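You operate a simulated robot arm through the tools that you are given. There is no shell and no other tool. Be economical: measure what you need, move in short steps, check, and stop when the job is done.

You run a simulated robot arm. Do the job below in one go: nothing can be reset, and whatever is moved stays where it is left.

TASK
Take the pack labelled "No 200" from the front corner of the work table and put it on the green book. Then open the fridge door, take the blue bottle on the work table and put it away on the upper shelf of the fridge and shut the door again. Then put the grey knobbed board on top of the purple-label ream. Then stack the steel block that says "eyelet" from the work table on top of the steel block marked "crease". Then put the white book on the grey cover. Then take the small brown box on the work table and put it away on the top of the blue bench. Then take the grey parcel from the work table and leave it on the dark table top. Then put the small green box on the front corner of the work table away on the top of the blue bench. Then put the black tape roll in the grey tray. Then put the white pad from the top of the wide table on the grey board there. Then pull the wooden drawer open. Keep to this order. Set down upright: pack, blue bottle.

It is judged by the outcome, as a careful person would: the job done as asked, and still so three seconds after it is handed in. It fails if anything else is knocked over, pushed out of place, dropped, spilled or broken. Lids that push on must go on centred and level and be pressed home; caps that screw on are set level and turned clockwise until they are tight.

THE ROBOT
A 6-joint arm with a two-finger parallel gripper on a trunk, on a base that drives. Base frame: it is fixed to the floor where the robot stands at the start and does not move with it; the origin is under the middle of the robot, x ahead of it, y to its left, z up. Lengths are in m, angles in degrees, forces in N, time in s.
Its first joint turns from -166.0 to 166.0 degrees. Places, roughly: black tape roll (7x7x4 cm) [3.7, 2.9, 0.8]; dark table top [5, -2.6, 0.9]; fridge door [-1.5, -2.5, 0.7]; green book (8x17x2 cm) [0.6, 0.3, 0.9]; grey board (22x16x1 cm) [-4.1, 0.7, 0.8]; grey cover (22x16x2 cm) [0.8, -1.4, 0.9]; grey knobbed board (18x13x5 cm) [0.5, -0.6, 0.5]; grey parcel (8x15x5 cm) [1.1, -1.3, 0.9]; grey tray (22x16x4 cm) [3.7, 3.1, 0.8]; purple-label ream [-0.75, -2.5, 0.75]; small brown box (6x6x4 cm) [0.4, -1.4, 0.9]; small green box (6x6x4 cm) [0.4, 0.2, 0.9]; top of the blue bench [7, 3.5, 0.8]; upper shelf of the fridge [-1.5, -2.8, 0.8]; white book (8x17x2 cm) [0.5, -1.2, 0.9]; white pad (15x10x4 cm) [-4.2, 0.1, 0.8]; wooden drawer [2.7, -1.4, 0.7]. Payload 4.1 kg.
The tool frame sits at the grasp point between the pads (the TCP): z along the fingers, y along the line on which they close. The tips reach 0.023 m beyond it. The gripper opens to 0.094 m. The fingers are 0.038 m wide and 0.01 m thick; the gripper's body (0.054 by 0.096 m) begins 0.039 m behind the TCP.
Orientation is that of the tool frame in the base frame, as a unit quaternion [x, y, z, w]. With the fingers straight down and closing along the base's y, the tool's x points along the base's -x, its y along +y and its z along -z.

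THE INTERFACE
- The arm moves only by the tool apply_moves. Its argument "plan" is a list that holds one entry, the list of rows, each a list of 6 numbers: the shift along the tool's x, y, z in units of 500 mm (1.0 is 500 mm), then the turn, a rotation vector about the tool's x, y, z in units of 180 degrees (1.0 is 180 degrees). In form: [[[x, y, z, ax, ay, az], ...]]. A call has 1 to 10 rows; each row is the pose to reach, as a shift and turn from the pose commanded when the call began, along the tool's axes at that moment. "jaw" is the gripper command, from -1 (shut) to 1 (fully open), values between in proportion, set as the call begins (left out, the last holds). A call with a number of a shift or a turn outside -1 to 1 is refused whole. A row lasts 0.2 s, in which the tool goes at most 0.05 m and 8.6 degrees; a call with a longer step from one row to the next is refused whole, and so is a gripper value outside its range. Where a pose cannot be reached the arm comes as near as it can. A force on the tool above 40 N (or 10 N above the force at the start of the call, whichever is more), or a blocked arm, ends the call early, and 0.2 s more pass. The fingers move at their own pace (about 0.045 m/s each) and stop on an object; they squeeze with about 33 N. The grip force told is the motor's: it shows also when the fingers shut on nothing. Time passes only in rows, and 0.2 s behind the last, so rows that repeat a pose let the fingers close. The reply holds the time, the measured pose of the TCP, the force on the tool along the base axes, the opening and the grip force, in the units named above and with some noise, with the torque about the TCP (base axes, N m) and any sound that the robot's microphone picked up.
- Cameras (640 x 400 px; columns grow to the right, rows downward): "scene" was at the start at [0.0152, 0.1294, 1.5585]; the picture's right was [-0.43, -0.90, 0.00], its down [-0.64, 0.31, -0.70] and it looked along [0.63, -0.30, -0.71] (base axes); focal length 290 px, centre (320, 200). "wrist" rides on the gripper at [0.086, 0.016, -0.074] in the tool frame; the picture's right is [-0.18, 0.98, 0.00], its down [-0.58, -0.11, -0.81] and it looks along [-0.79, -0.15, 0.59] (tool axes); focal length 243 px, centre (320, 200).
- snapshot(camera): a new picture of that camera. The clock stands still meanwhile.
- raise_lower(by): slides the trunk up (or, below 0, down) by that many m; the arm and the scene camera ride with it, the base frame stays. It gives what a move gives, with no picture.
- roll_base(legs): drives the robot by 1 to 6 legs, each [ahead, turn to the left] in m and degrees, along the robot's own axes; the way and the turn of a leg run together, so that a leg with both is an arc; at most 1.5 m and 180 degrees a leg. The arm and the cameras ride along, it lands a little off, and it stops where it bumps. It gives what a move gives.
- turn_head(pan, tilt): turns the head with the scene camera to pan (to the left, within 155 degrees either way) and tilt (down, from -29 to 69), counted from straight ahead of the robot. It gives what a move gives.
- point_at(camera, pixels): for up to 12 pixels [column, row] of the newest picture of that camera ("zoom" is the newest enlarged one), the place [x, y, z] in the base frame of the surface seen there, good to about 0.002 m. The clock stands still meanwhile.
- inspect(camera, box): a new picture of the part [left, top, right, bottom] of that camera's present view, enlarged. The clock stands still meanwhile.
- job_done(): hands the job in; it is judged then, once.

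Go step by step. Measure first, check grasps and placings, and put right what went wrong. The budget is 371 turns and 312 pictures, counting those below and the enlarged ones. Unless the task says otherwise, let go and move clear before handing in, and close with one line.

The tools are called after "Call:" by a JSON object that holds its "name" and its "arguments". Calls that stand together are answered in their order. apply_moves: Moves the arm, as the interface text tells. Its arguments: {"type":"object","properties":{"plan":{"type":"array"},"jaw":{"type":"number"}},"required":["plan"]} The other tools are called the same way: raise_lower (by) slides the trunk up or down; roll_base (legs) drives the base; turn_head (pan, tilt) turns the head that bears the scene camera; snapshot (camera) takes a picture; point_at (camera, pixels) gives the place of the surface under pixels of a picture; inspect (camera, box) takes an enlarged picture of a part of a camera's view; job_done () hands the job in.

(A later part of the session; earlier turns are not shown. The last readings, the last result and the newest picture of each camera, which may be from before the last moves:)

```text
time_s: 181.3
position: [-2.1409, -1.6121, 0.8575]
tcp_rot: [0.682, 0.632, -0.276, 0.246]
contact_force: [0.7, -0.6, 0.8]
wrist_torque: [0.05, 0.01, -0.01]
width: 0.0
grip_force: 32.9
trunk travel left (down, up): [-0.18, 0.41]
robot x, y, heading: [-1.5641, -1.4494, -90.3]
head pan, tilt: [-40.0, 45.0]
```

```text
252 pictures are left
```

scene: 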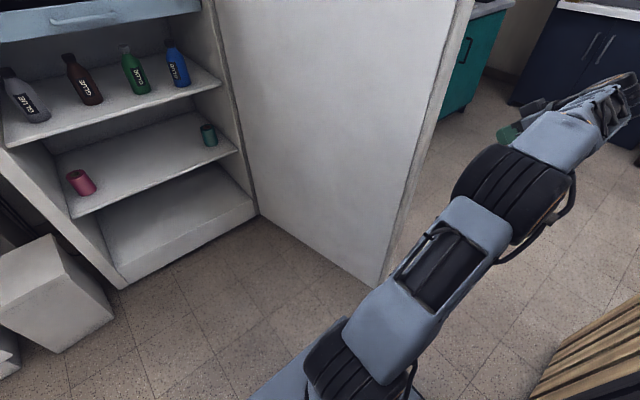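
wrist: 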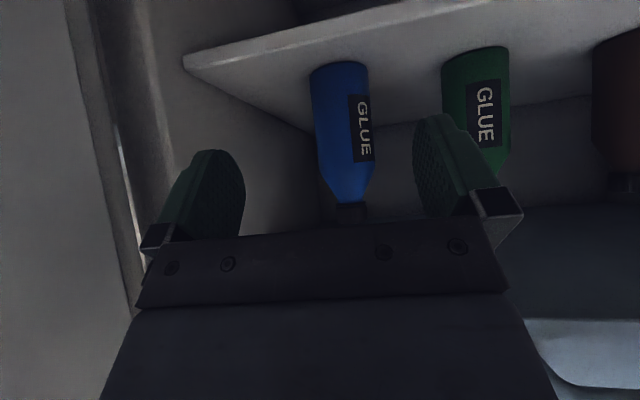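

Call:
{"name": "apply_moves", "arguments": {"plan": [[[-0.064, 0.007, 0.06, 0, 0, 0], [-0.128, 0.013, 0.12, 0, 0, 0], [-0.19, 0.02, 0.18, 0, 0, 0], [-0.252, 0.026, 0.238, 0, 0, 0]]]}}

Call:
{"name": "snapshot", "arguments": {"camera": "scene"}}

```text
time_s: 182.3
position: [-2.1418, -1.7876, 0.8596]
tcp_rot: [0.681, 0.632, -0.276, 0.247]
contact_force: [-0.1, 0.0, -0.2]
wrist_torque: [-0.01, 0.01, 0.0]
width: 0.0
grip_force: 33.1
trunk travel left (down, up): [-0.18, 0.41]
robot x, y, heading: [-1.5683, -1.4511, -89.8]
head pan, tilt: [-40.0, 45.0]
```

```text
251 pictures are left
```

scene: 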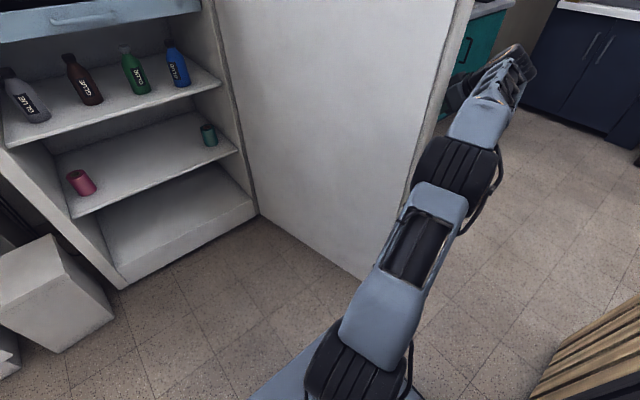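

Behind the door edge now. Sweep +x 0.4 m to swing it closed.

Call:
{"name": "apply_moves", "arguments": {"plan": [[[0, 0.08, -0.001, 0, 0, 0], [0, 0.16, -0.002, 0, 0, 0], [-0.002, 0.24, -0.003, 0, 0, 0], [-0.003, 0.32, -0.004, 0, 0, 0], [-0.004, 0.4, -0.005, 0, 0, 0], [-0.005, 0.48, -0.007, 0, 0, 0], [-0.006, 0.56, -0.008, 0, 0, 0], [-0.007, 0.64, -0.009, 0, 0, 0], [-0.007, 0.72, -0.01, 0, 0, 0], [-0.007, 0.8, -0.011, 0, 0, 0]]]}}

Call:
{"name": "snapshot", "arguments": {"camera": "scene"}}

```text
time_s: 183.0
position: [-2.0604, -1.7817, 0.8606]
tcp_rot: [0.686, 0.626, -0.28, 0.242]
contact_force: [-5.5, 16.1, 5.0]
wrist_torque: [-1.06, -0.4, 0.26]
width: 0.0
grip_force: 33.2
trunk travel left (down, up): [-0.18, 0.41]
robot x, y, heading: [-1.5657, -1.4495, -90.6]
head pan, tilt: [-40.0, 45.0]
stopped in row 3: the force on the tool passed its limit (the readings are from after the stop); the commanded pose is now the measured one
```

```text
250 pictures are left
```

scene: 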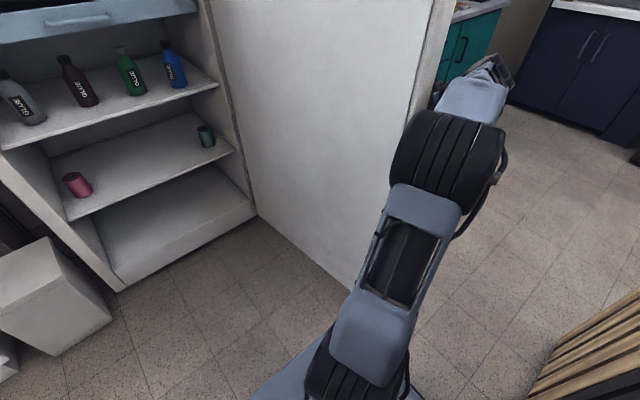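

The forearm is touching the door edge. I'll retrace, tuck the arm and go round to the outer side of the door instead.

Call:
{"name": "apply_moves", "arguments": {"plan": [[[0, -0.08, 0, 0, 0, 0], [0, -0.14, 0, 0, 0, 0], [0.07, -0.145, -0.066, 0, 0, 0], [0.14, -0.15, -0.13, 0, 0, 0], [0.21, -0.155, -0.19, 0, 0, 0], [0.26, -0.16, -0.24, 0, 0, 0]]]}}

Call:
{"name": "snapshot", "arguments": {"camera": "scene"}}

```text
time_s: 184.4
position: [-2.1208, -1.6008, 0.8599]
tcp_rot: [0.686, 0.627, -0.279, 0.243]
contact_force: [0.6, -0.2, -0.1]
wrist_torque: [0.03, -0.01, -0.01]
width: 0.0
grip_force: 33.1
trunk travel left (down, up): [-0.18, 0.41]
robot x, y, heading: [-1.5642, -1.453, -90.3]
head pan, tilt: [-40.0, 45.0]
```

```text
249 pictures are left
```

scene: 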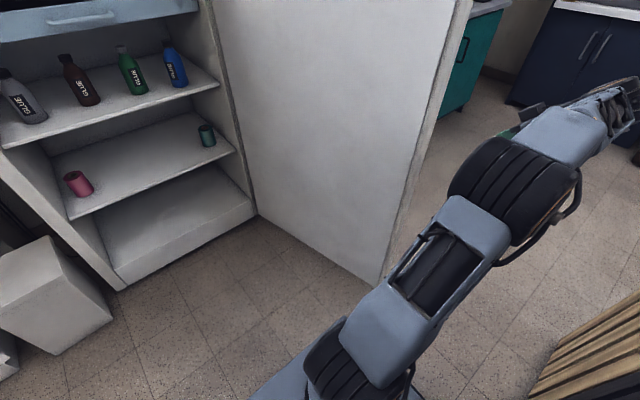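

Call:
{"name": "apply_moves", "arguments": {"plan": [[[0.004, 0.08, -0.005, 0, 0, 0], [0.008, 0.16, -0.01, 0, 0, 0], [0.011, 0.239, -0.016, 0, 0, 0], [0.015, 0.319, -0.021, 0, 0, 0], [0.019, 0.399, -0.026, 0, 0, 0], [0.022, 0.478, -0.031, 0, 0, 0], [0.026, 0.558, -0.036, 0, 0, 0], [-0.033, 0.62, 0.02, 0, 0, 0], [-0.1, 0.66, 0.08, 0, 0, 0], [-0.167, 0.69, 0.14, 0, 0, 0]]]}}

Call:
{"name": "turn_head", "arguments": {"pan": -95, "tilt": 35}}

Call:
{"name": "snapshot", "arguments": {"camera": "scene"}}

```text
refused: row 8 steps farther than a row can; nothing moved
```

```text
time_s: 185.7
position: [-2.1218, -1.601, 0.8589]
tcp_rot: [0.685, 0.628, -0.278, 0.242]
contact_force: [0.5, -0.6, -0.8]
wrist_torque: [0.0, 0.03, -0.01]
width: 0.0001
grip_force: 32.9
trunk travel left (down, up): [-0.18, 0.41]
robot x, y, heading: [-1.5643, -1.4524, -90.5]
head pan, tilt: [-95.0, 35.0]
```

```text
248 pictures are left
```

scene: 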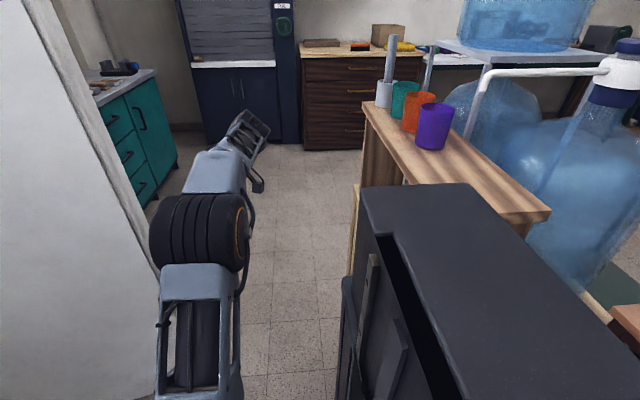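

The corridor to the right is free. Tuck the arm (refused call: one step too long; shorten).

Call:
{"name": "apply_moves", "arguments": {"plan": [[[0.004, 0.08, -0.005, 0, 0, 0], [0.008, 0.16, -0.01, 0, 0, 0], [0.011, 0.239, -0.016, 0, 0, 0], [0.015, 0.319, -0.021, 0, 0, 0], [0.019, 0.399, -0.026, 0, 0, 0], [0.022, 0.478, -0.031, 0, 0, 0], [0.026, 0.558, -0.036, 0, 0, 0], [-0.03, 0.61, 0.01, 0, 0, 0], [-0.09, 0.64, 0.07, 0, 0, 0], [-0.15, 0.67, 0.13, 0, 0, 0]]]}}

Call:
{"name": "point_at", "arguments": {"camera": "scene", "pixels": [[355, 230], [365, 120], [370, 150], [160, 195], [105, 130], [270, 140], [300, 300], [310, 145]]}}

```text
time_s: 187.8
position: [-1.7979, -1.7325, 0.8573]
tcp_rot: [0.686, 0.627, -0.278, 0.242]
contact_force: [-0.4, 0.2, 0.0]
wrist_torque: [-0.01, -0.02, -0.01]
width: 0.0
grip_force: 33.1
trunk travel left (down, up): [-0.18, 0.41]
robot x, y, heading: [-1.5642, -1.4517, -90.3]
head pan, tilt: [-95.0, 35.0]
```

```text
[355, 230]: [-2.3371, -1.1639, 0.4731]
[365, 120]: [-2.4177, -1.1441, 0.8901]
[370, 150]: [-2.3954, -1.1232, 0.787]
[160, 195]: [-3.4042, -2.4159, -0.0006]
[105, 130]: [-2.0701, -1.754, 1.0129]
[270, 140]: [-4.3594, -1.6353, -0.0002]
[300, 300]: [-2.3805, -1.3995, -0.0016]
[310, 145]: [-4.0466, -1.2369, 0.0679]
```

Call:
{"name": "apply_moves", "arguments": {"plan": [[[-0.01, 0.08, 0.008, 0, 0, 0], [-0.02, 0.16, 0.016, 0, 0, 0], [-0.03, 0.24, 0.024, 0, 0, 0], [-0.04, 0.32, 0.032, 0, 0, 0], [-0.054, 0.406, 0.042, 0, 0, 0]]]}}

Call:
{"name": "roll_base", "arguments": {"legs": [[0, -86], [1.0, 0], [0, 146]]}}

Call:
{"name": "turn_head", "arguments": {"pan": 0, "tilt": 35}}

Call:
{"name": "snapshot", "arguments": {"camera": "scene"}}

```text
time_s: 188.9
position: [-1.6991, -1.7697, 0.8139]
tcp_rot: [0.757, 0.58, -0.23, 0.197]
contact_force: [1.0, 0.4, 0.2]
wrist_torque: [0.02, 0.04, -0.03]
width: 0.0
grip_force: 33.1
trunk travel left (down, up): [-0.18, 0.41]
robot x, y, heading: [-1.5647, -1.4523, -90.2]
head pan, tilt: [-95.0, 35.0]
stopped in row 5: the arm was blocked; the commanded pose is now the measured one
```

```text
time_s: 203.7
position: [-2.3467, -1.7902, 0.8104]
tcp_rot: [0.36, 0.886, -0.091, 0.28]
contact_force: [-0.3, -0.6, -0.4]
wrist_torque: [0.0, -0.05, 0.0]
width: 0.0003
grip_force: 33.5
trunk travel left (down, up): [-0.18, 0.41]
robot x, y, heading: [-2.5581, -1.5199, -29.5]
head pan, tilt: [-95.0, 35.0]
```

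```text
time_s: 205.4
position: [-2.3468, -1.7912, 0.8095]
tcp_rot: [0.36, 0.886, -0.092, 0.279]
contact_force: [0.3, -0.1, -0.2]
wrist_torque: [0.01, 0.01, 0.01]
width: 0.0
grip_force: 33.2
trunk travel left (down, up): [-0.18, 0.41]
robot x, y, heading: [-2.5576, -1.5198, -29.3]
head pan, tilt: [0.0, 35.0]
```

```text
247 pictures are left
```

scene: 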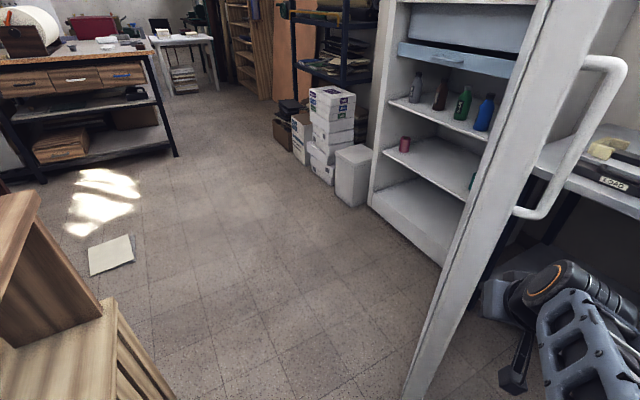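

Now on the outer side of the door. Extend the arm ahead to the door's outer face.

Call:
{"name": "apply_moves", "arguments": {"plan": [[[-0.055, 0.054, 0.04, 0, 0, 0], [-0.111, 0.108, 0.08, 0, 0, 0], [-0.167, 0.162, 0.12, 0, 0, 0], [-0.222, 0.216, 0.16, 0, 0, 0], [-0.278, 0.27, 0.2, 0, 0, 0]]]}}

Call:
{"name": "snapshot", "arguments": {"camera": "scene"}}

```text
time_s: 206.1
position: [-2.2608, -1.7942, 0.8121]
tcp_rot: [0.36, 0.887, -0.089, 0.275]
contact_force: [-9.4, 15.8, 8.5]
wrist_torque: [-0.09, -0.06, -0.01]
width: 0.0
grip_force: 32.9
trunk travel left (down, up): [-0.18, 0.41]
robot x, y, heading: [-2.5625, -1.5241, -29.4]
head pan, tilt: [0.0, 35.0]
stopped in row 3: the force on the tool passed its limit (the readings are from after the stop); the commanded pose is now the measured one
```

```text
246 pictures are left
```

scene: 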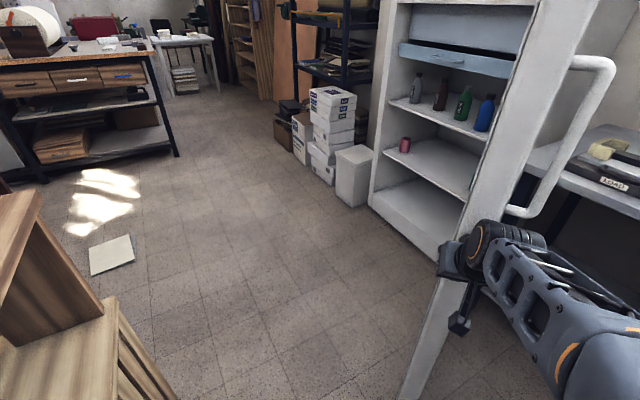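

Contact near the door edge. Measure where the door is now.

Call:
{"name": "point_at", "arguments": {"camera": "scene", "pixels": [[420, 350], [520, 120], [540, 40], [575, 120], [600, 70], [470, 300], [440, 360], [555, 60]]}}

Call:
{"name": "snapshot", "arguments": {"camera": "wrist"}}

```text
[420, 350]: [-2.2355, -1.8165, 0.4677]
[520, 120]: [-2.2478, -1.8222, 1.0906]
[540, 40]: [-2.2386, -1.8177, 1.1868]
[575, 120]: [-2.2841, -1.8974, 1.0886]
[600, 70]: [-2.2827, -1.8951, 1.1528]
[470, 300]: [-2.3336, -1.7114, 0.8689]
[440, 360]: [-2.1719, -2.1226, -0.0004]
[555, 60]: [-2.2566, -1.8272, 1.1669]
```

```text
245 pictures are left
```

wrist: 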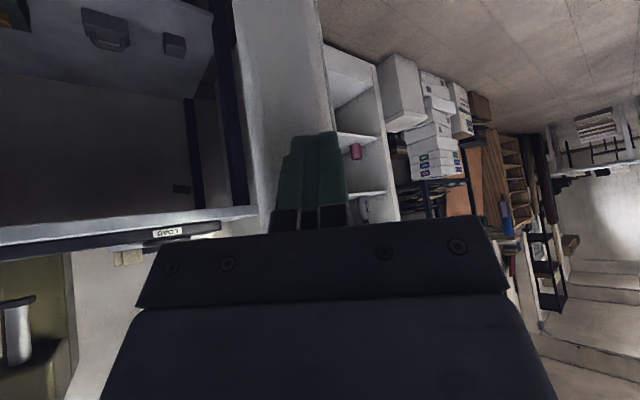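

The door has drifted to ~120°; I touched its end face. Back off, lower the trunk to pass under the handle, and go to the outer side.

Call:
{"name": "apply_moves", "arguments": {"plan": [[[0.043, -0.069, -0.032, 0, 0, 0], [0.086, -0.139, -0.065, 0, 0, 0], [0.129, -0.208, -0.097, 0, 0, 0]]]}}

Call:
{"name": "raise_lower", "arguments": {"by": -0.12}}

Call:
{"name": "apply_moves", "arguments": {"plan": [[[-0.053, -0.051, 0.033, 0, 0, 0], [-0.106, -0.102, 0.067, 0, 0, 0], [-0.159, -0.153, 0.1, 0, 0, 0], [-0.211, -0.204, 0.133, 0, 0, 0], [-0.264, -0.255, 0.167, 0, 0, 0], [-0.317, -0.306, 0.2, 0, 0, 0]]]}}

Call:
{"name": "turn_head", "arguments": {"pan": -15, "tilt": 40}}

Call:
{"name": "snapshot", "arguments": {"camera": "scene"}}

```text
time_s: 206.9
position: [-2.3899, -1.8152, 0.8123]
tcp_rot: [0.359, 0.887, -0.089, 0.277]
contact_force: [0.5, -0.8, 0.8]
wrist_torque: [-0.02, 0.0, 0.01]
width: 0.0001
grip_force: 32.6
trunk travel left (down, up): [-0.18, 0.41]
robot x, y, heading: [-2.56, -1.5222, -29.5]
head pan, tilt: [0.0, 35.0]
```

```text
time_s: 208.4
position: [-2.3896, -1.8166, 0.6914]
tcp_rot: [0.36, 0.887, -0.088, 0.274]
contact_force: [-0.2, -0.8, -0.2]
wrist_torque: [0.0, -0.01, 0.02]
width: 0.0
grip_force: 33.4
trunk travel left (down, up): [-0.06, 0.53]
robot x, y, heading: [-2.5623, -1.5208, -29.5]
head pan, tilt: [0.0, 35.0]
```

```text
time_s: 209.8
position: [-2.3601, -2.0557, 0.6895]
tcp_rot: [0.36, 0.887, -0.088, 0.276]
contact_force: [-0.9, 0.7, -0.2]
wrist_torque: [0.05, 0.03, -0.03]
width: 0.0001
grip_force: 32.4
trunk travel left (down, up): [-0.06, 0.53]
robot x, y, heading: [-2.5608, -1.5186, -29.6]
head pan, tilt: [0.0, 35.0]
```

```text
time_s: 210.6
position: [-2.3597, -2.055, 0.69]
tcp_rot: [0.36, 0.887, -0.089, 0.276]
contact_force: [0.2, 0.1, -0.7]
wrist_torque: [-0.02, 0.02, 0.01]
width: 0.0
grip_force: 33.2
trunk travel left (down, up): [-0.06, 0.53]
robot x, y, heading: [-2.5587, -1.5254, -29.4]
head pan, tilt: [-15.0, 40.0]
```

```text
244 pictures are left
```

scene: 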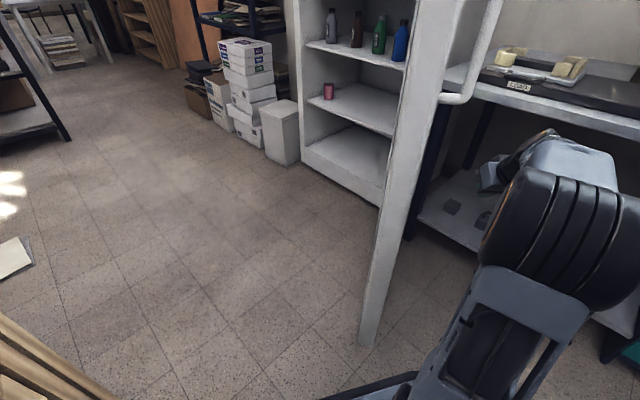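

Push +x about 0.35 m with the arm.

Call:
{"name": "apply_moves", "arguments": {"plan": [[[-0.044, 0.069, 0.033, 0, 0, 0], [-0.088, 0.139, 0.066, 0, 0, 0], [-0.132, 0.208, 0.099, 0, 0, 0], [-0.176, 0.278, 0.132, 0, 0, 0], [-0.22, 0.347, 0.165, 0, 0, 0], [-0.264, 0.416, 0.198, 0, 0, 0], [-0.308, 0.486, 0.231, 0, 0, 0], [-0.352, 0.555, 0.264, 0, 0, 0]]]}}

Call:
{"name": "snapshot", "arguments": {"camera": "scene"}}

```text
time_s: 212.4
position: [-2.0066, -2.0048, 0.6903]
tcp_rot: [0.359, 0.888, -0.088, 0.275]
contact_force: [-1.0, 0.3, 0.9]
wrist_torque: [0.0, 0.03, -0.04]
width: 0.0001
grip_force: 32.8
trunk travel left (down, up): [-0.06, 0.53]
robot x, y, heading: [-2.5568, -1.5229, -29.2]
head pan, tilt: [-15.0, 40.0]
```

```text
243 pictures are left
```

scene: 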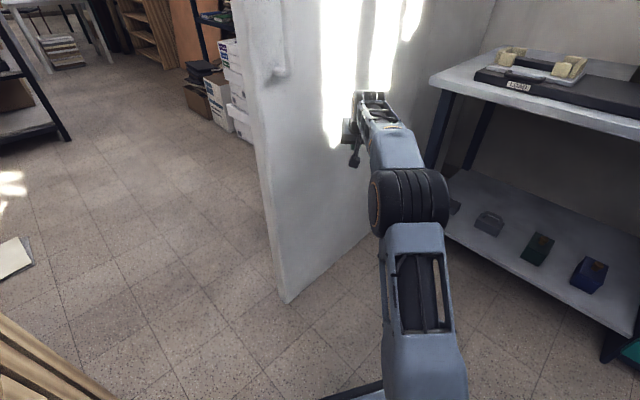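

Works well. Drive forward 0.5 m to keep pushing.

Call:
{"name": "roll_base", "arguments": {"legs": [[0.5, 0]]}}

Call:
{"name": "snapshot", "arguments": {"camera": "scene"}}

```text
time_s: 213.8
position: [-1.9056, -2.0607, 0.687]
tcp_rot: [0.359, 0.89, -0.086, 0.269]
contact_force: [0.7, 0.5, 0.1]
wrist_torque: [0.02, -0.03, 0.04]
width: 0.0
grip_force: 33.3
trunk travel left (down, up): [-0.06, 0.53]
robot x, y, heading: [-2.4584, -1.5777, -29.5]
head pan, tilt: [-15.0, 40.0]
stopped in leg 1: the force on the tool passed its limit (the readings are from after the stop); the commanded pose is now the measured one
```

```text
242 pictures are left
```

scene: 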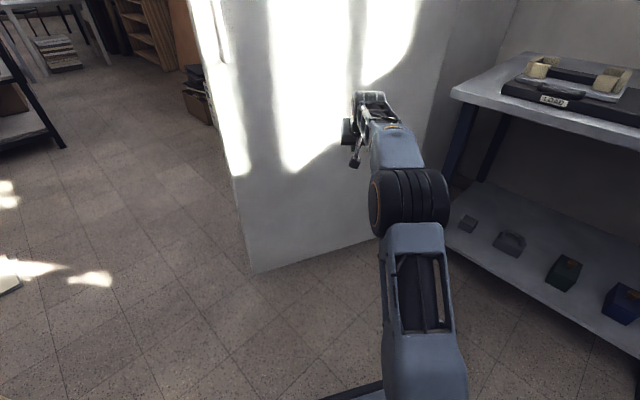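

Stopped by an impact force only; the door moved. Continue in shorter legs.

Call:
{"name": "roll_base", "arguments": {"legs": [[0.2, 0]]}}

Call:
{"name": "roll_base", "arguments": {"legs": [[0.2, 0]]}}

Call:
{"name": "snapshot", "arguments": {"camera": "scene"}}

```text
time_s: 215.2
position: [-1.7789, -2.1315, 0.6843]
tcp_rot: [0.359, 0.892, -0.085, 0.261]
contact_force: [0.3, 0.5, 0.2]
wrist_torque: [0.02, -0.01, -0.01]
width: 0.0
grip_force: 32.8
trunk travel left (down, up): [-0.06, 0.53]
robot x, y, heading: [-2.3268, -1.648, -29.3]
head pan, tilt: [-15.0, 40.0]
stopped in leg 1: the force on the tool passed its limit (the readings are from after the stop); the commanded pose is now the measured one
```

```text
time_s: 216.5
position: [-1.6654, -2.1969, 0.6827]
tcp_rot: [0.36, 0.894, -0.082, 0.254]
contact_force: [0.1, -0.7, 0.1]
wrist_torque: [0.02, -0.04, -0.01]
width: 0.0001
grip_force: 33.0
trunk travel left (down, up): [-0.06, 0.53]
robot x, y, heading: [-2.2121, -1.7169, -29.6]
head pan, tilt: [-15.0, 40.0]
stopped in leg 1: the force on the tool passed its limit (the readings are from after the stop); the commanded pose is now the measured one
```

```text
241 pictures are left
```

scene: 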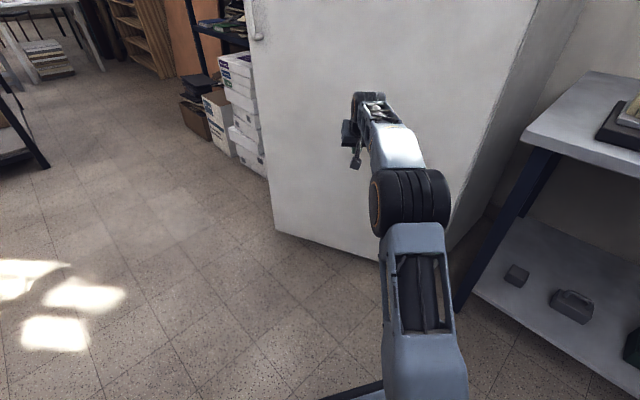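

Door at ~45°. Retract the arm, drive round to the front, and push it shut from there.

Call:
{"name": "apply_moves", "arguments": {"plan": [[[0.0756, -0.004, -0.045, 0, 0, 0], [0.151, -0.007, -0.091, 0, 0, 0], [0.227, -0.011, -0.136, 0, 0, 0], [0.302, -0.015, -0.181, 0, 0, 0], [0.378, -0.018, -0.227, 0, 0, 0], [0.453, -0.022, -0.272, 0, 0, 0], [0.529, -0.026, -0.317, 0, 0, 0], [0.604, -0.03, -0.363, 0, 0, 0], [0.68, -0.033, -0.408, 0, 0, 0]]]}}

Call:
{"name": "roll_base", "arguments": {"legs": [[0, 44], [0.7, 0], [0, -104]]}}

Call:
{"name": "snapshot", "arguments": {"camera": "scene"}}

```text
time_s: 218.7
position: [-1.9579, -1.9403, 0.6536]
tcp_rot: [0.363, 0.905, -0.062, 0.21]
contact_force: [0.6, 0.0, -0.3]
wrist_torque: [0.01, -0.02, 0.0]
width: 0.0
grip_force: 33.0
trunk travel left (down, up): [-0.06, 0.53]
robot x, y, heading: [-2.2183, -1.7199, -29.6]
head pan, tilt: [-15.0, 40.0]
stopped in row 9: the arm was blocked; the commanded pose is now the measured one
```

```text
time_s: 228.9
position: [-1.5964, -1.8739, 0.6541]
tcp_rot: [0.76, 0.612, -0.157, 0.152]
contact_force: [0.5, 0.0, -0.7]
wrist_torque: [0.0, 0.0, 0.02]
width: 0.0002
grip_force: 33.3
trunk travel left (down, up): [-0.06, 0.53]
robot x, y, heading: [-1.5368, -1.5412, -88.2]
head pan, tilt: [-15.0, 40.0]
```

```text
240 pictures are left
```

scene: 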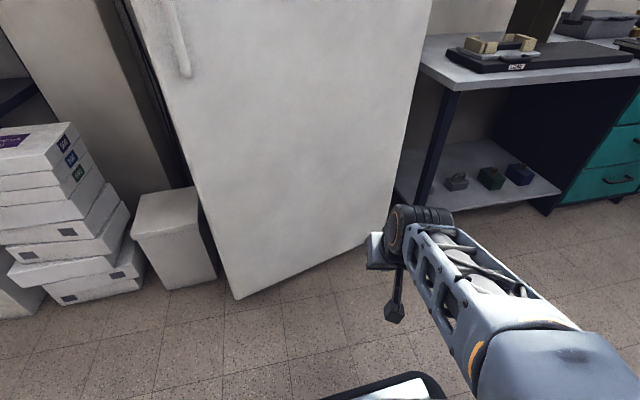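

Door is nearly closed. Move the fingertips toward the handle side and drive closer.

Call:
{"name": "apply_moves", "arguments": {"plan": [[[-0.015, 0.079, 0.01, 0, 0, 0], [-0.03, 0.157, 0.02, 0, 0, 0], [-0.044, 0.236, 0.031, 0, 0, 0], [-0.059, 0.314, 0.041, 0, 0, 0], [-0.074, 0.393, 0.052, 0, 0, 0], [-0.088, 0.471, 0.062, 0, 0, 0]]]}}

Call:
{"name": "roll_base", "arguments": {"legs": [[0.2, 0]]}}

Call:
{"name": "snapshot", "arguments": {"camera": "scene"}}

```text
time_s: 230.3
position: [-1.3769, -1.9728, 0.658]
tcp_rot: [0.76, 0.612, -0.158, 0.154]
contact_force: [0.5, -0.2, 0.2]
wrist_torque: [-0.04, 0.01, 0.02]
width: 0.0
grip_force: 33.0
trunk travel left (down, up): [-0.06, 0.53]
robot x, y, heading: [-1.5427, -1.5421, -88.1]
head pan, tilt: [-15.0, 40.0]
```

```text
time_s: 231.9
position: [-1.369, -2.1737, 0.6589]
tcp_rot: [0.76, 0.612, -0.158, 0.155]
contact_force: [-0.3, -0.1, 0.6]
wrist_torque: [-0.02, -0.03, -0.02]
width: 0.0
grip_force: 33.7
trunk travel left (down, up): [-0.06, 0.53]
robot x, y, heading: [-1.532, -1.742, -88.0]
head pan, tilt: [-15.0, 40.0]
```

```text
239 pictures are left
```

scene: 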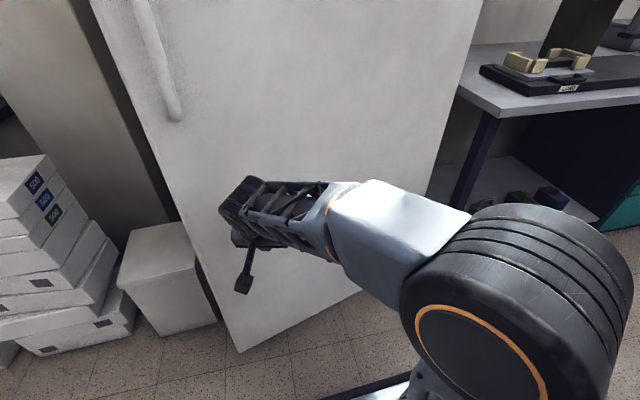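

Push with the arm towards the closed position.

Call:
{"name": "apply_moves", "arguments": {"plan": [[[-0.065, 0.015, 0.031, 0, 0, 0], [-0.131, 0.03, 0.063, 0, 0, 0], [-0.196, 0.045, 0.094, 0, 0, 0], [-0.262, 0.06, 0.126, 0, 0, 0], [-0.328, 0.076, 0.157, 0, 0, 0], [-0.393, 0.091, 0.189, 0, 0, 0], [-0.459, 0.106, 0.22, 0, 0, 0]]]}}

Call:
{"name": "snapshot", "arguments": {"camera": "scene"}}

```text
time_s: 233.4
position: [-1.3702, -2.4039, 0.6584]
tcp_rot: [0.762, 0.612, -0.154, 0.144]
contact_force: [-2.9, 16.3, 7.1]
wrist_torque: [-0.23, 0.04, -0.04]
width: 0.0001
grip_force: 32.9
trunk travel left (down, up): [-0.06, 0.53]
robot x, y, heading: [-1.5304, -1.7403, -88.1]
head pan, tilt: [-15.0, 40.0]
stopped in row 7: the force on the tool passed its limit (the readings are from after the stop); the commanded pose is now the measured one
```

```text
238 pictures are left
```

scene: 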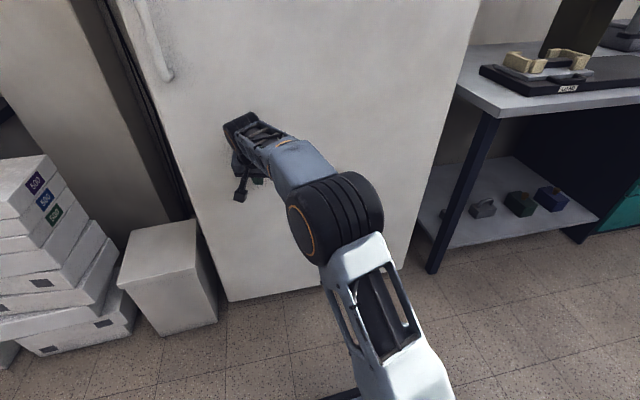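

Looks closed; press once more gently to be sure, then retreat and measure the door face.

Call:
{"name": "apply_moves", "arguments": {"plan": [[[-0.02, 0.005, 0.01, 0, 0, 0], [-0.04, 0.009, 0.019, 0, 0, 0]]]}}

Call:
{"name": "apply_moves", "arguments": {"plan": [[[0.06, -0.014, -0.03, 0, 0, 0], [0.13, -0.03, -0.062, 0, 0, 0], [0.196, -0.045, -0.094, 0, 0, 0], [0.262, -0.06, -0.126, 0, 0, 0], [0.328, -0.076, -0.157, 0, 0, 0]]]}}

Call:
{"name": "turn_head", "arguments": {"pan": 10, "tilt": 25}}

Call:
{"name": "snapshot", "arguments": {"camera": "scene"}}

```text
time_s: 233.7
position: [-1.3706, -2.4044, 0.6584]
tcp_rot: [0.763, 0.612, -0.152, 0.141]
contact_force: [-6.1, 26.8, 5.2]
wrist_torque: [-1.78, -0.44, 0.05]
width: 0.0
grip_force: 33.1
trunk travel left (down, up): [-0.06, 0.53]
robot x, y, heading: [-1.5314, -1.7412, -87.9]
head pan, tilt: [-15.0, 40.0]
stopped in row 1: the force on the tool passed its limit (the readings are from after the stop); the commanded pose is now the measured one
```

```text
time_s: 234.9
position: [-1.3681, -2.2206, 0.6607]
tcp_rot: [0.763, 0.612, -0.151, 0.141]
contact_force: [-0.9, 0.2, -0.9]
wrist_torque: [0.01, 0.0, 0.04]
width: 0.0001
grip_force: 33.3
trunk travel left (down, up): [-0.06, 0.53]
robot x, y, heading: [-1.5357, -1.7386, -87.8]
head pan, tilt: [-15.0, 40.0]
```

```text
time_s: 235.8
position: [-1.3677, -2.221, 0.6618]
tcp_rot: [0.763, 0.612, -0.151, 0.141]
contact_force: [-0.2, 0.0, 0.7]
wrist_torque: [0.0, 0.01, -0.02]
width: 0.0
grip_force: 32.8
trunk travel left (down, up): [-0.06, 0.53]
robot x, y, heading: [-1.5326, -1.7432, -88.0]
head pan, tilt: [10.0, 25.0]
```

```text
237 pictures are left
```

scene: 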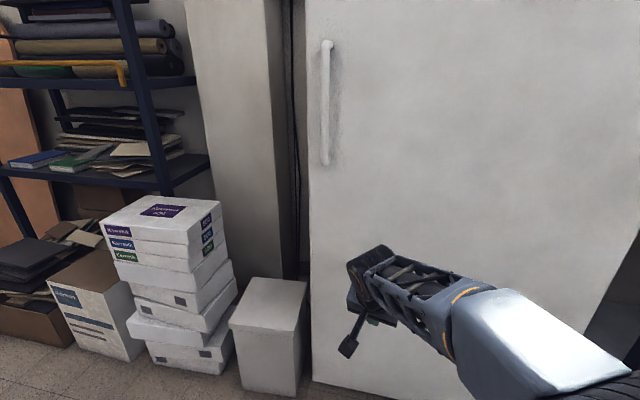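

Call:
{"name": "point_at", "arguments": {"camera": "scene", "pixels": [[315, 200], [315, 350], [500, 150], [350, 200], [600, 200], [102, 215], [160, 196], [218, 205], [200, 230], [165, 212], [140, 225], [211, 240]]}}

Call:
{"name": "inspect", "arguments": {"camera": "scene", "box": [80, 180, 260, 300]}}

```text
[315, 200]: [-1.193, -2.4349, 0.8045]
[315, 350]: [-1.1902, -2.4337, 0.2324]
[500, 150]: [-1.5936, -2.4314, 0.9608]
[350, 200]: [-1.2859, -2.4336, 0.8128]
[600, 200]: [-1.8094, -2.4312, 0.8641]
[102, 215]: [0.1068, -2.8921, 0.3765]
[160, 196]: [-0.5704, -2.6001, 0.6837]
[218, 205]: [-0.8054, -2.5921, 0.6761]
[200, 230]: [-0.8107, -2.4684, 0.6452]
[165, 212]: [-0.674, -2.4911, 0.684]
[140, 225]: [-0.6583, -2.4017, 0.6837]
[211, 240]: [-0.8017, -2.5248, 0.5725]
```

```text
3.33 times, centred on (170, 240) of scene
```

zoom: 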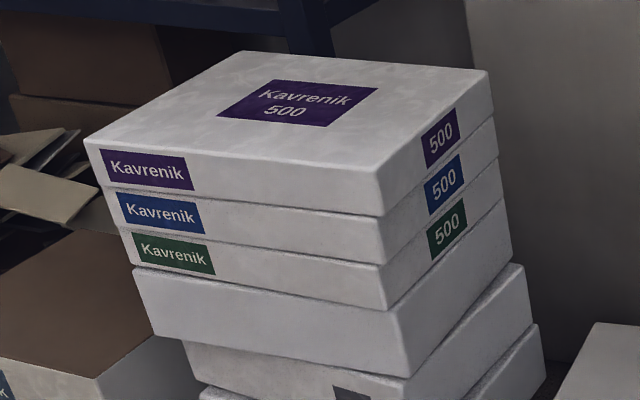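

Door is shut flush (y≈-2.434 everywhere). Measure the ream's top corners now.

Call:
{"name": "point_at", "arguments": {"camera": "zoom", "pixels": [[92, 140], [376, 170], [484, 78], [246, 56], [298, 105], [230, 155]]}}

```text
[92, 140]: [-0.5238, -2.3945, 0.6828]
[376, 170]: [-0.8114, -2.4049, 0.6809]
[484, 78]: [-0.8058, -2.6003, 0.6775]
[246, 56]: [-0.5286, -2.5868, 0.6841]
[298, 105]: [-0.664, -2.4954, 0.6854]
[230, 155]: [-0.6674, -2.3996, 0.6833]
```

Now fetch the knobbed board from under the table. Drive back to the table.

Call:
{"name": "roll_base", "arguments": {"legs": [[-0.3, 0], [0, 88], [1.12, 0], [0, 90], [0.75, 0], [0, -90]]}}

Call:
{"name": "turn_head", "arguments": {"pan": 0, "tilt": 35}}

Call:
{"name": "snapshot", "arguments": {"camera": "scene"}}

```text
time_s: 258.1
position: [0.0614, -0.5487, 0.661]
tcp_rot: [0.124, 0.971, -0.01, 0.206]
contact_force: [0.0, 0.0, 0.7]
wrist_torque: [0.0, 0.0, -0.01]
width: 0.0003
grip_force: 33.1
trunk travel left (down, up): [-0.06, 0.53]
robot x, y, heading: [-0.426, -0.6952, -0.2]
head pan, tilt: [10.0, 25.0]
```

```text
time_s: 258.9
position: [0.0613, -0.5491, 0.6608]
tcp_rot: [0.124, 0.97, -0.01, 0.206]
contact_force: [0.2, -0.2, -0.2]
wrist_torque: [0.01, 0.02, 0.03]
width: 0.0001
grip_force: 33.1
trunk travel left (down, up): [-0.06, 0.53]
robot x, y, heading: [-0.4229, -0.6975, -0.0]
head pan, tilt: [0.0, 35.0]
```

```text
235 pictures are left
```

scene: 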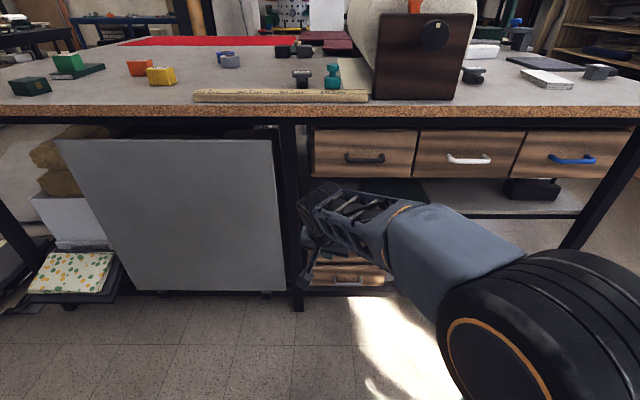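

Call:
{"name": "snapshot", "arguments": {"camera": "wrist"}}

Call:
{"name": "inspect", "arguments": {"camera": "scene", "box": [280, 110, 640, 300]}}

```text
234 pictures are left
```

wrist: 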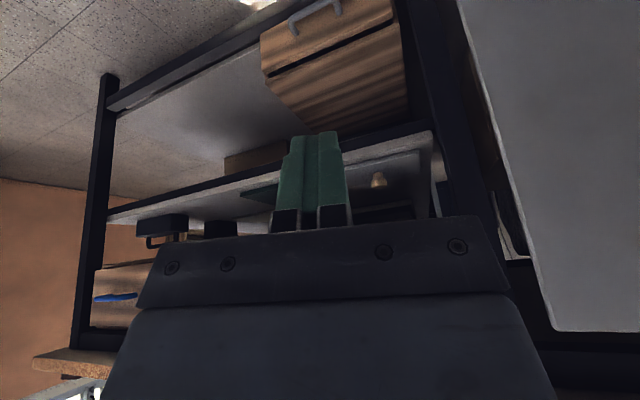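

```text
1.78 times, centred on (460, 205) of scene
```

zoom: 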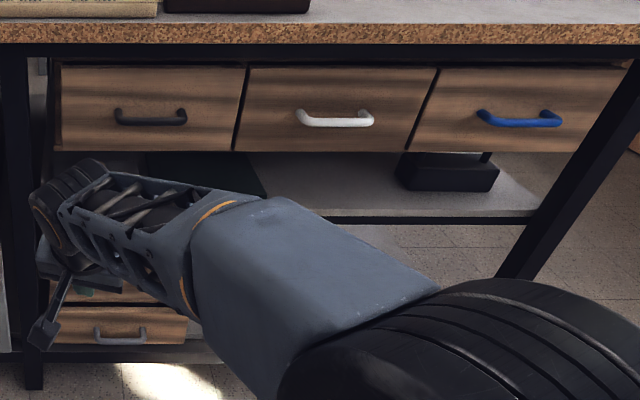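

The knob is visible in the wrist view at (378,180). Move the arm to the right to clear the head camera's view of the shelf.

Call:
{"name": "apply_moves", "arguments": {"plan": [[[-0.01, -0.088, 0, 0, 0, 0], [-0.02, -0.176, 0.002, 0, 0, 0], [-0.03, -0.263, 0.004, 0, 0, 0], [-0.04, -0.351, 0.005, 0, 0, 0], [-0.05, -0.439, 0.006, 0, 0, 0], [-0.06, -0.527, 0.007, 0, 0, 0], [-0.07, -0.614, 0.008, 0, 0, 0], [-0.077, -0.702, 0.01, 0, 0, 0]]]}}

Call:
{"name": "turn_head", "arguments": {"pan": 0, "tilt": 30}}

Call:
{"name": "inspect", "arguments": {"camera": "scene", "box": [270, 100, 590, 300]}}

```text
time_s: 260.6
position: [0.0102, -0.9006, 0.6621]
tcp_rot: [0.123, 0.97, -0.01, 0.207]
contact_force: [-0.3, 0.6, 0.2]
wrist_torque: [-0.01, -0.01, 0.0]
width: 0.0001
grip_force: 32.7
trunk travel left (down, up): [-0.06, 0.53]
robot x, y, heading: [-0.4224, -0.6947, -0.3]
head pan, tilt: [0.0, 35.0]
```

```text
time_s: 261.3
position: [0.0107, -0.8994, 0.6624]
tcp_rot: [0.123, 0.971, -0.01, 0.207]
contact_force: [-0.6, -0.4, 0.8]
wrist_torque: [0.01, 0.01, -0.03]
width: 0.0001
grip_force: 33.0
trunk travel left (down, up): [-0.06, 0.53]
robot x, y, heading: [-0.4218, -0.6958, 0.1]
head pan, tilt: [0.0, 30.0]
```

```text
2.00 times, centred on (430, 200) of scene
```

zoom: 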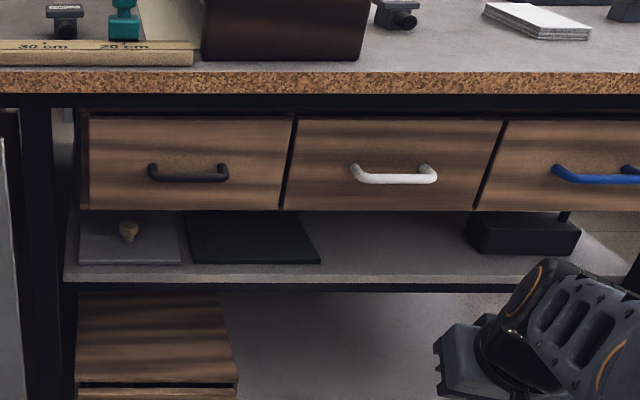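

Call:
{"name": "point_at", "arguments": {"camera": "zoom", "pixels": [[129, 226], [128, 237], [82, 262], [178, 262], [165, 220], [90, 215], [130, 250], [200, 258], [150, 208], [70, 275], [150, 276], [30, 200]]}}

Call:
{"name": "inspect", "arguments": {"camera": "scene", "box": [290, 190, 390, 250]}}

```text
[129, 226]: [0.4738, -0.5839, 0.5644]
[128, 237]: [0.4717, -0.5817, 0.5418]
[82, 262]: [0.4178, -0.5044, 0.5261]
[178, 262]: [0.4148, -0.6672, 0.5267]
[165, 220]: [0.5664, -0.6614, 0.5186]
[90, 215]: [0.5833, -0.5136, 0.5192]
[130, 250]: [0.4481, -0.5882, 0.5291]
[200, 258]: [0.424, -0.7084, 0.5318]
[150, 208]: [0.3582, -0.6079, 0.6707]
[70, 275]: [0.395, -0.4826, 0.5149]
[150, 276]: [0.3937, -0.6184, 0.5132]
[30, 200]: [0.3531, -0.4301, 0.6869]
```

```text
6.40 times, centred on (340, 220) of scene
```

zoom: 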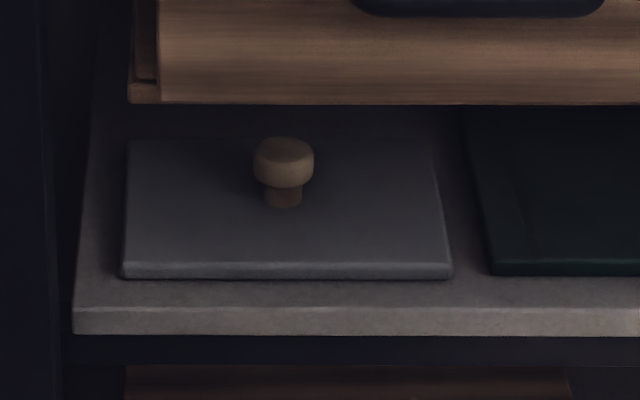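

Board: y -0.50…-0.67, x 0.413…0.545, knob at (0.478,-0.583) top 0.567; slot between shelf (0.515) and drawers (0.67). I'll grip the knob with the tool ~25° below horizontal. First shift the base left/forward.

Call:
{"name": "roll_base", "arguments": {"legs": [[0, 45], [0.34, 0], [0, -45]]}}

Call:
{"name": "raise_lower", "arguments": {"by": -0.05}}

```text
time_s: 266.4
position: [0.2826, -0.3631, 0.662]
tcp_rot: [-0.19, 0.96, 0.057, 0.196]
contact_force: [-12.0, -3.4, 6.3]
wrist_torque: [0.17, -0.89, -0.21]
width: 0.0001
grip_force: 33.0
trunk travel left (down, up): [-0.06, 0.53]
robot x, y, heading: [-0.1859, -0.4597, 36.3]
head pan, tilt: [0.0, 30.0]
stopped in leg 3: the force on the tool passed its limit (the readings are from after the stop); the commanded pose is now the measured one
```

```text
time_s: 267.3
position: [0.2821, -0.3616, 0.6109]
tcp_rot: [-0.189, 0.961, 0.056, 0.195]
contact_force: [-16.1, -0.2, 4.8]
wrist_torque: [-0.03, -1.18, -0.1]
width: 0.0001
grip_force: 32.9
trunk travel left (down, up): [-0.01, 0.58]
robot x, y, heading: [-0.1848, -0.4574, 36.6]
head pan, tilt: [0.0, 30.0]
```

The tool touched the grey panel at x≈0.32 while turning back. Back off and check that it hasn't moved.

Call:
{"name": "roll_base", "arguments": {"legs": [[-0.2, 0], [0, -36.5]]}}

Call:
{"name": "snapshot", "arguments": {"camera": "scene"}}

```text
time_s: 270.6
position: [0.0869, -0.7792, 0.6103]
tcp_rot: [0.123, 0.971, -0.009, 0.202]
contact_force: [1.1, 0.4, 0.4]
wrist_torque: [-0.02, 0.01, -0.01]
width: 0.0
grip_force: 33.1
trunk travel left (down, up): [-0.01, 0.58]
robot x, y, heading: [-0.345, -0.5738, -0.1]
head pan, tilt: [0.0, 30.0]
```

```text
230 pictures are left
```

scene: 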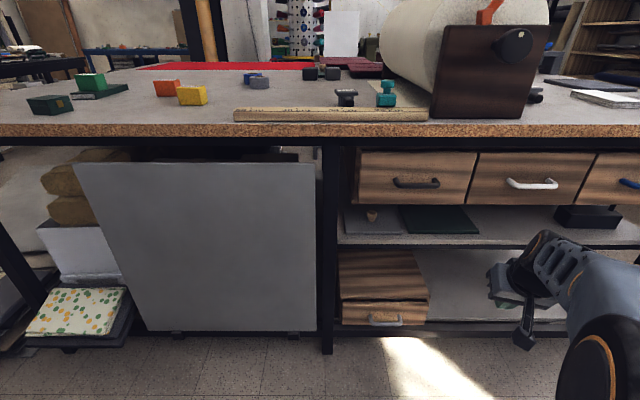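

Call:
{"name": "point_at", "arguments": {"camera": "scene", "pixels": [[150, 220], [300, 190], [240, 230], [200, 320], [295, 310], [310, 170]]}}

```text
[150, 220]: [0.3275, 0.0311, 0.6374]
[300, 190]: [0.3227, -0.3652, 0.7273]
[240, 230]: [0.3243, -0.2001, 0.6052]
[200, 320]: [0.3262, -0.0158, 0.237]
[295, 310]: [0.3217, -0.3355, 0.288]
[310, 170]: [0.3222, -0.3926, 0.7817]
```

Panel is where it was. Now set the tool to ~25° below horizontal in free space.

Call:
{"name": "apply_moves", "arguments": {"jaw": 1, "plan": [[[0.02, 0.015, 0.01, 0, -0.0385, 0], [0.04, 0.03, 0.02, 0, -0.077, 0], [0.06, 0.045, 0.03, 0, -0.1155, 0], [0.08, 0.06, 0.04, 0, -0.154, 0], [0.1, 0.075, 0.05, 0, -0.1925, 0], [0.118, 0.089, 0.06, 0, -0.231, 0]]]}}

```text
time_s: 272.0
position: [0.0827, -0.7415, 0.5712]
tcp_rot: [0.111, 0.836, -0.051, 0.535]
contact_force: [-0.1, 0.4, 0.2]
wrist_torque: [0.0, 0.02, -0.02]
width: 0.094
grip_force: 0.1
out of reach, approached as far as the arm can: row 5, 6
trunk travel left (down, up): [-0.01, 0.58]
robot x, y, heading: [-0.3448, -0.5755, -0.2]
head pan, tilt: [0.0, 30.0]
```

Call:
{"name": "apply_moves", "arguments": {"plan": [[[0, 0, 0, -0.0327, 0.0012, -0.0152], [0, 0, 0, -0.0654, 0.0025, -0.0305], [0, 0, 0, -0.0654, 0.0025, -0.0305]]]}}

```text
time_s: 272.8
position: [0.084, -0.7396, 0.5696]
tcp_rot: [0.016, 0.844, 0.01, 0.537]
contact_force: [0.1, -0.2, -0.8]
wrist_torque: [-0.01, 0.02, 0.0]
width: 0.0938
grip_force: 0.0
trunk travel left (down, up): [-0.01, 0.58]
robot x, y, heading: [-0.345, -0.5818, -0.3]
head pan, tilt: [0.0, 30.0]
```

Tool is at 25° pitch, yaw 0. Shift the base sideways by a backward diagonal, away from the panel.

Call:
{"name": "roll_base", "arguments": {"legs": [[0, -40], [-0.24, 0], [0, 40.3], [0.4, 0]]}}

Call:
{"name": "snapshot", "arguments": {"camera": "scene"}}

Call:
{"name": "snapshot", "arguments": {"camera": "wrist"}}

```text
time_s: 280.4
position: [0.3049, -0.5806, 0.5708]
tcp_rot: [0.012, 0.844, 0.013, 0.536]
contact_force: [-0.3, -1.1, -0.8]
wrist_torque: [0.0, -0.03, -0.02]
width: 0.0941
grip_force: 0.0
trunk travel left (down, up): [-0.01, 0.58]
robot x, y, heading: [-0.1258, -0.4227, 0.4]
head pan, tilt: [0.0, 30.0]
```

```text
229 pictures are left
```

scene: 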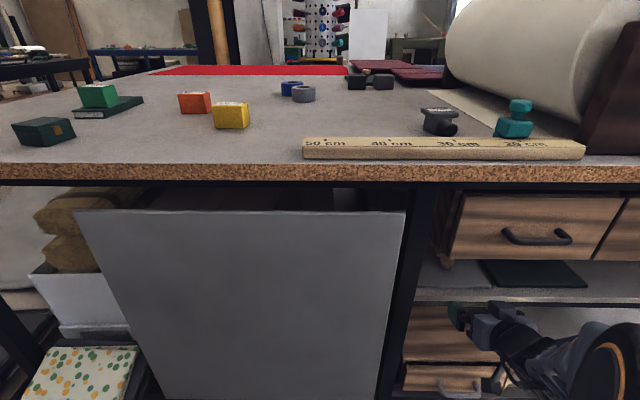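

```text
228 pictures are left
```

wrist: 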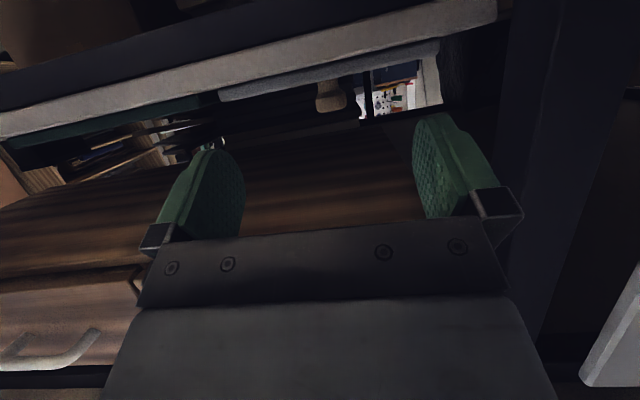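

Call:
{"name": "point_at", "arguments": {"camera": "wrist", "pixels": [[328, 85], [330, 103], [322, 95], [340, 95], [230, 95], [380, 60]]}}

```text
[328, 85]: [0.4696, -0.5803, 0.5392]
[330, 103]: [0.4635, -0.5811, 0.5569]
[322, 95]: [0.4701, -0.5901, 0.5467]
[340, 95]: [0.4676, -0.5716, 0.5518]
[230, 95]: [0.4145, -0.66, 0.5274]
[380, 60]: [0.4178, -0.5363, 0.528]
```

Knob is centred (y≈-0.581). Advance straight in.

Call:
{"name": "apply_moves", "arguments": {"plan": [[[-0.03, 0, 0.075, 0, 0, 0], [-0.06, 0, 0.15, 0, 0, 0], [-0.09, -0.001, 0.225, 0, 0, 0], [-0.12, -0.002, 0.299, 0, 0, 0], [-0.12, -0.002, 0.299, 0, 0, 0]]]}}

Call:
{"name": "snapshot", "arguments": {"camera": "wrist"}}

```text
time_s: 281.6
position: [0.467, -0.5842, 0.5603]
tcp_rot: [0.013, 0.844, 0.012, 0.537]
contact_force: [-0.5, -0.2, 0.6]
wrist_torque: [-0.01, -0.05, 0.02]
width: 0.0944
grip_force: 0.1
trunk travel left (down, up): [-0.01, 0.58]
robot x, y, heading: [-0.125, -0.4212, 0.0]
head pan, tilt: [0.0, 30.0]
```

```text
227 pictures are left
```

wrist: 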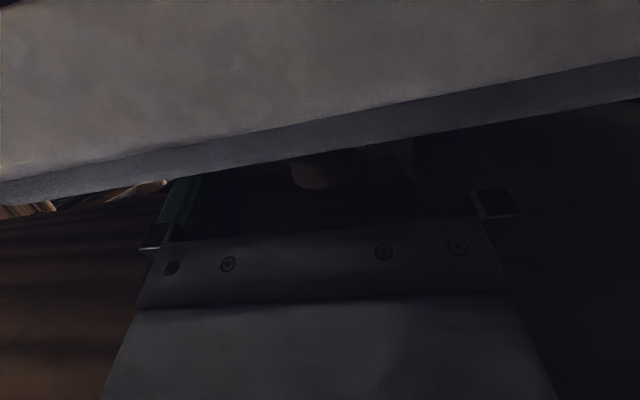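

No contact, knob between the fingers. Close.

Call:
{"name": "apply_moves", "arguments": {"jaw": -1, "plan": [[[0, 0.004, 0, 0, 0, 0], [0, 0.004, 0, 0, 0, 0], [0, 0.004, 0, 0, 0, 0], [0, 0.004, 0, 0, 0, 0], [0, 0.004, 0, 0, 0, 0], [0, 0.004, 0, 0, 0, 0]]]}}

```text
time_s: 283.0
position: [0.4661, -0.5809, 0.5611]
tcp_rot: [0.012, 0.844, 0.013, 0.536]
contact_force: [-0.2, -0.9, -0.6]
wrist_torque: [0.05, 0.01, -0.02]
width: 0.0329
grip_force: 32.5
trunk travel left (down, up): [-0.01, 0.58]
robot x, y, heading: [-0.1232, -0.4207, 0.1]
head pan, tilt: [0.0, 30.0]
```

Knob gripped (33 mm). Lift 1.5 cm and check weight.

Call:
{"name": "apply_moves", "arguments": {"plan": [[[-0.009, 0, -0.004, 0, 0, 0], [-0.018, 0, -0.0085, 0, 0, 0], [-0.027, 0, -0.013, 0, 0, 0], [-0.027, 0, -0.013, 0, 0, 0]]]}}

Call:
{"name": "snapshot", "arguments": {"camera": "wrist"}}

```text
time_s: 284.0
position: [0.4656, -0.5824, 0.5741]
tcp_rot: [0.012, 0.845, 0.012, 0.535]
contact_force: [-1.9, 1.2, -12.8]
wrist_torque: [-0.27, -0.72, -0.01]
width: 0.033
grip_force: 33.1
trunk travel left (down, up): [-0.01, 0.58]
robot x, y, heading: [-0.1272, -0.4213, 0.0]
head pan, tilt: [0.0, 30.0]
```

```text
226 pictures are left
```

wrist: 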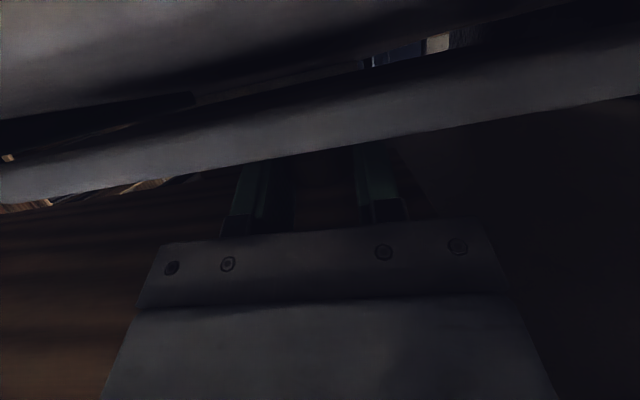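

Board lifted (13 N). Pull it out towards me 0.12 m while rising slightly.

Call:
{"name": "apply_moves", "arguments": {"plan": [[[0.02, 0, -0.06, 0, 0, 0], [0.04, 0, -0.115, 0, 0, 0], [0.062, 0, -0.17, 0, 0, 0], [0.084, 0, -0.226, 0, 0, 0]]]}}

Call:
{"name": "snapshot", "arguments": {"camera": "scene"}}

Call:
{"name": "snapshot", "arguments": {"camera": "wrist"}}

```text
time_s: 284.5
position: [0.4296, -0.5813, 0.5737]
tcp_rot: [0.012, 0.848, 0.014, 0.53]
contact_force: [-11.2, 1.0, -12.1]
wrist_torque: [-0.22, -1.35, 0.1]
width: 0.0328
grip_force: 33.1
trunk travel left (down, up): [-0.01, 0.58]
robot x, y, heading: [-0.126, -0.4255, 0.4]
head pan, tilt: [0.0, 30.0]
stopped in row 2: the force on the tool passed its limit (the readings are from after the stop); the commanded pose is now the measured one
```

```text
225 pictures are left
```

scene: 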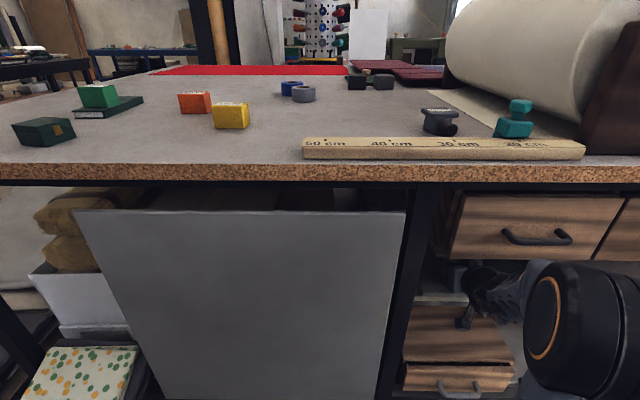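

```text
224 pictures are left
```

wrist: 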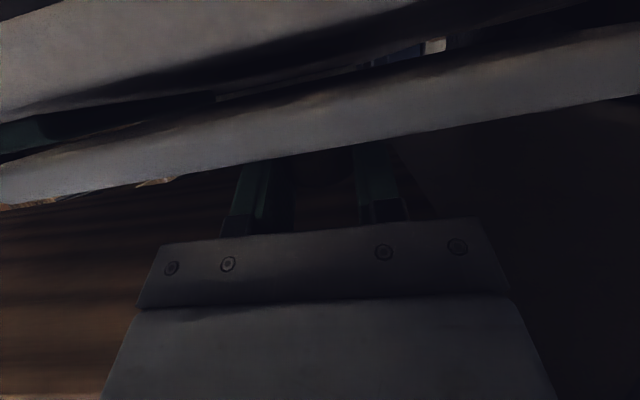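

Probably inertial force; continue pulling out with smaller steps.

Call:
{"name": "apply_moves", "arguments": {"plan": [[[0.006, 0, -0.014, 0, 0, 0], [0.016, 0, -0.04, 0, 0, 0], [0.028, 0, -0.07, 0, 0, 0], [0.04, 0, -0.1, 0, 0, 0], [0.052, 0, -0.13, 0, 0, 0], [0.062, 0, -0.155, 0, 0, 0], [0.068, 0, -0.17, 0, 0, 0]]]}}

Call:
{"name": "snapshot", "arguments": {"camera": "wrist"}}

```text
time_s: 286.1
position: [0.3408, -0.5807, 0.5826]
tcp_rot: [0.013, 0.847, 0.013, 0.532]
contact_force: [-0.6, 0.3, -1.8]
wrist_torque: [-0.04, 0.01, 0.01]
width: 0.033
grip_force: 33.0
trunk travel left (down, up): [-0.01, 0.58]
robot x, y, heading: [-0.1265, -0.4212, 0.3]
head pan, tilt: [0.0, 30.0]
```

```text
223 pictures are left
```

wrist: 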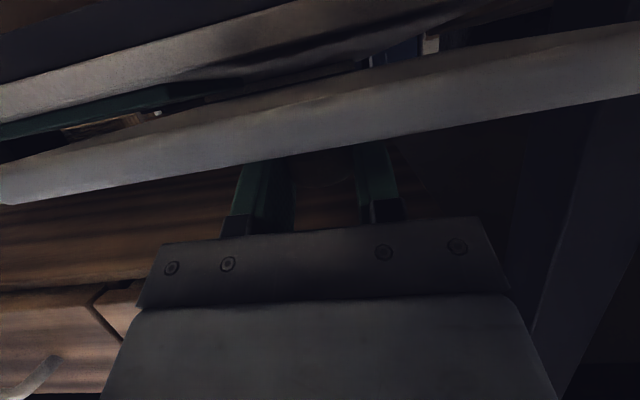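

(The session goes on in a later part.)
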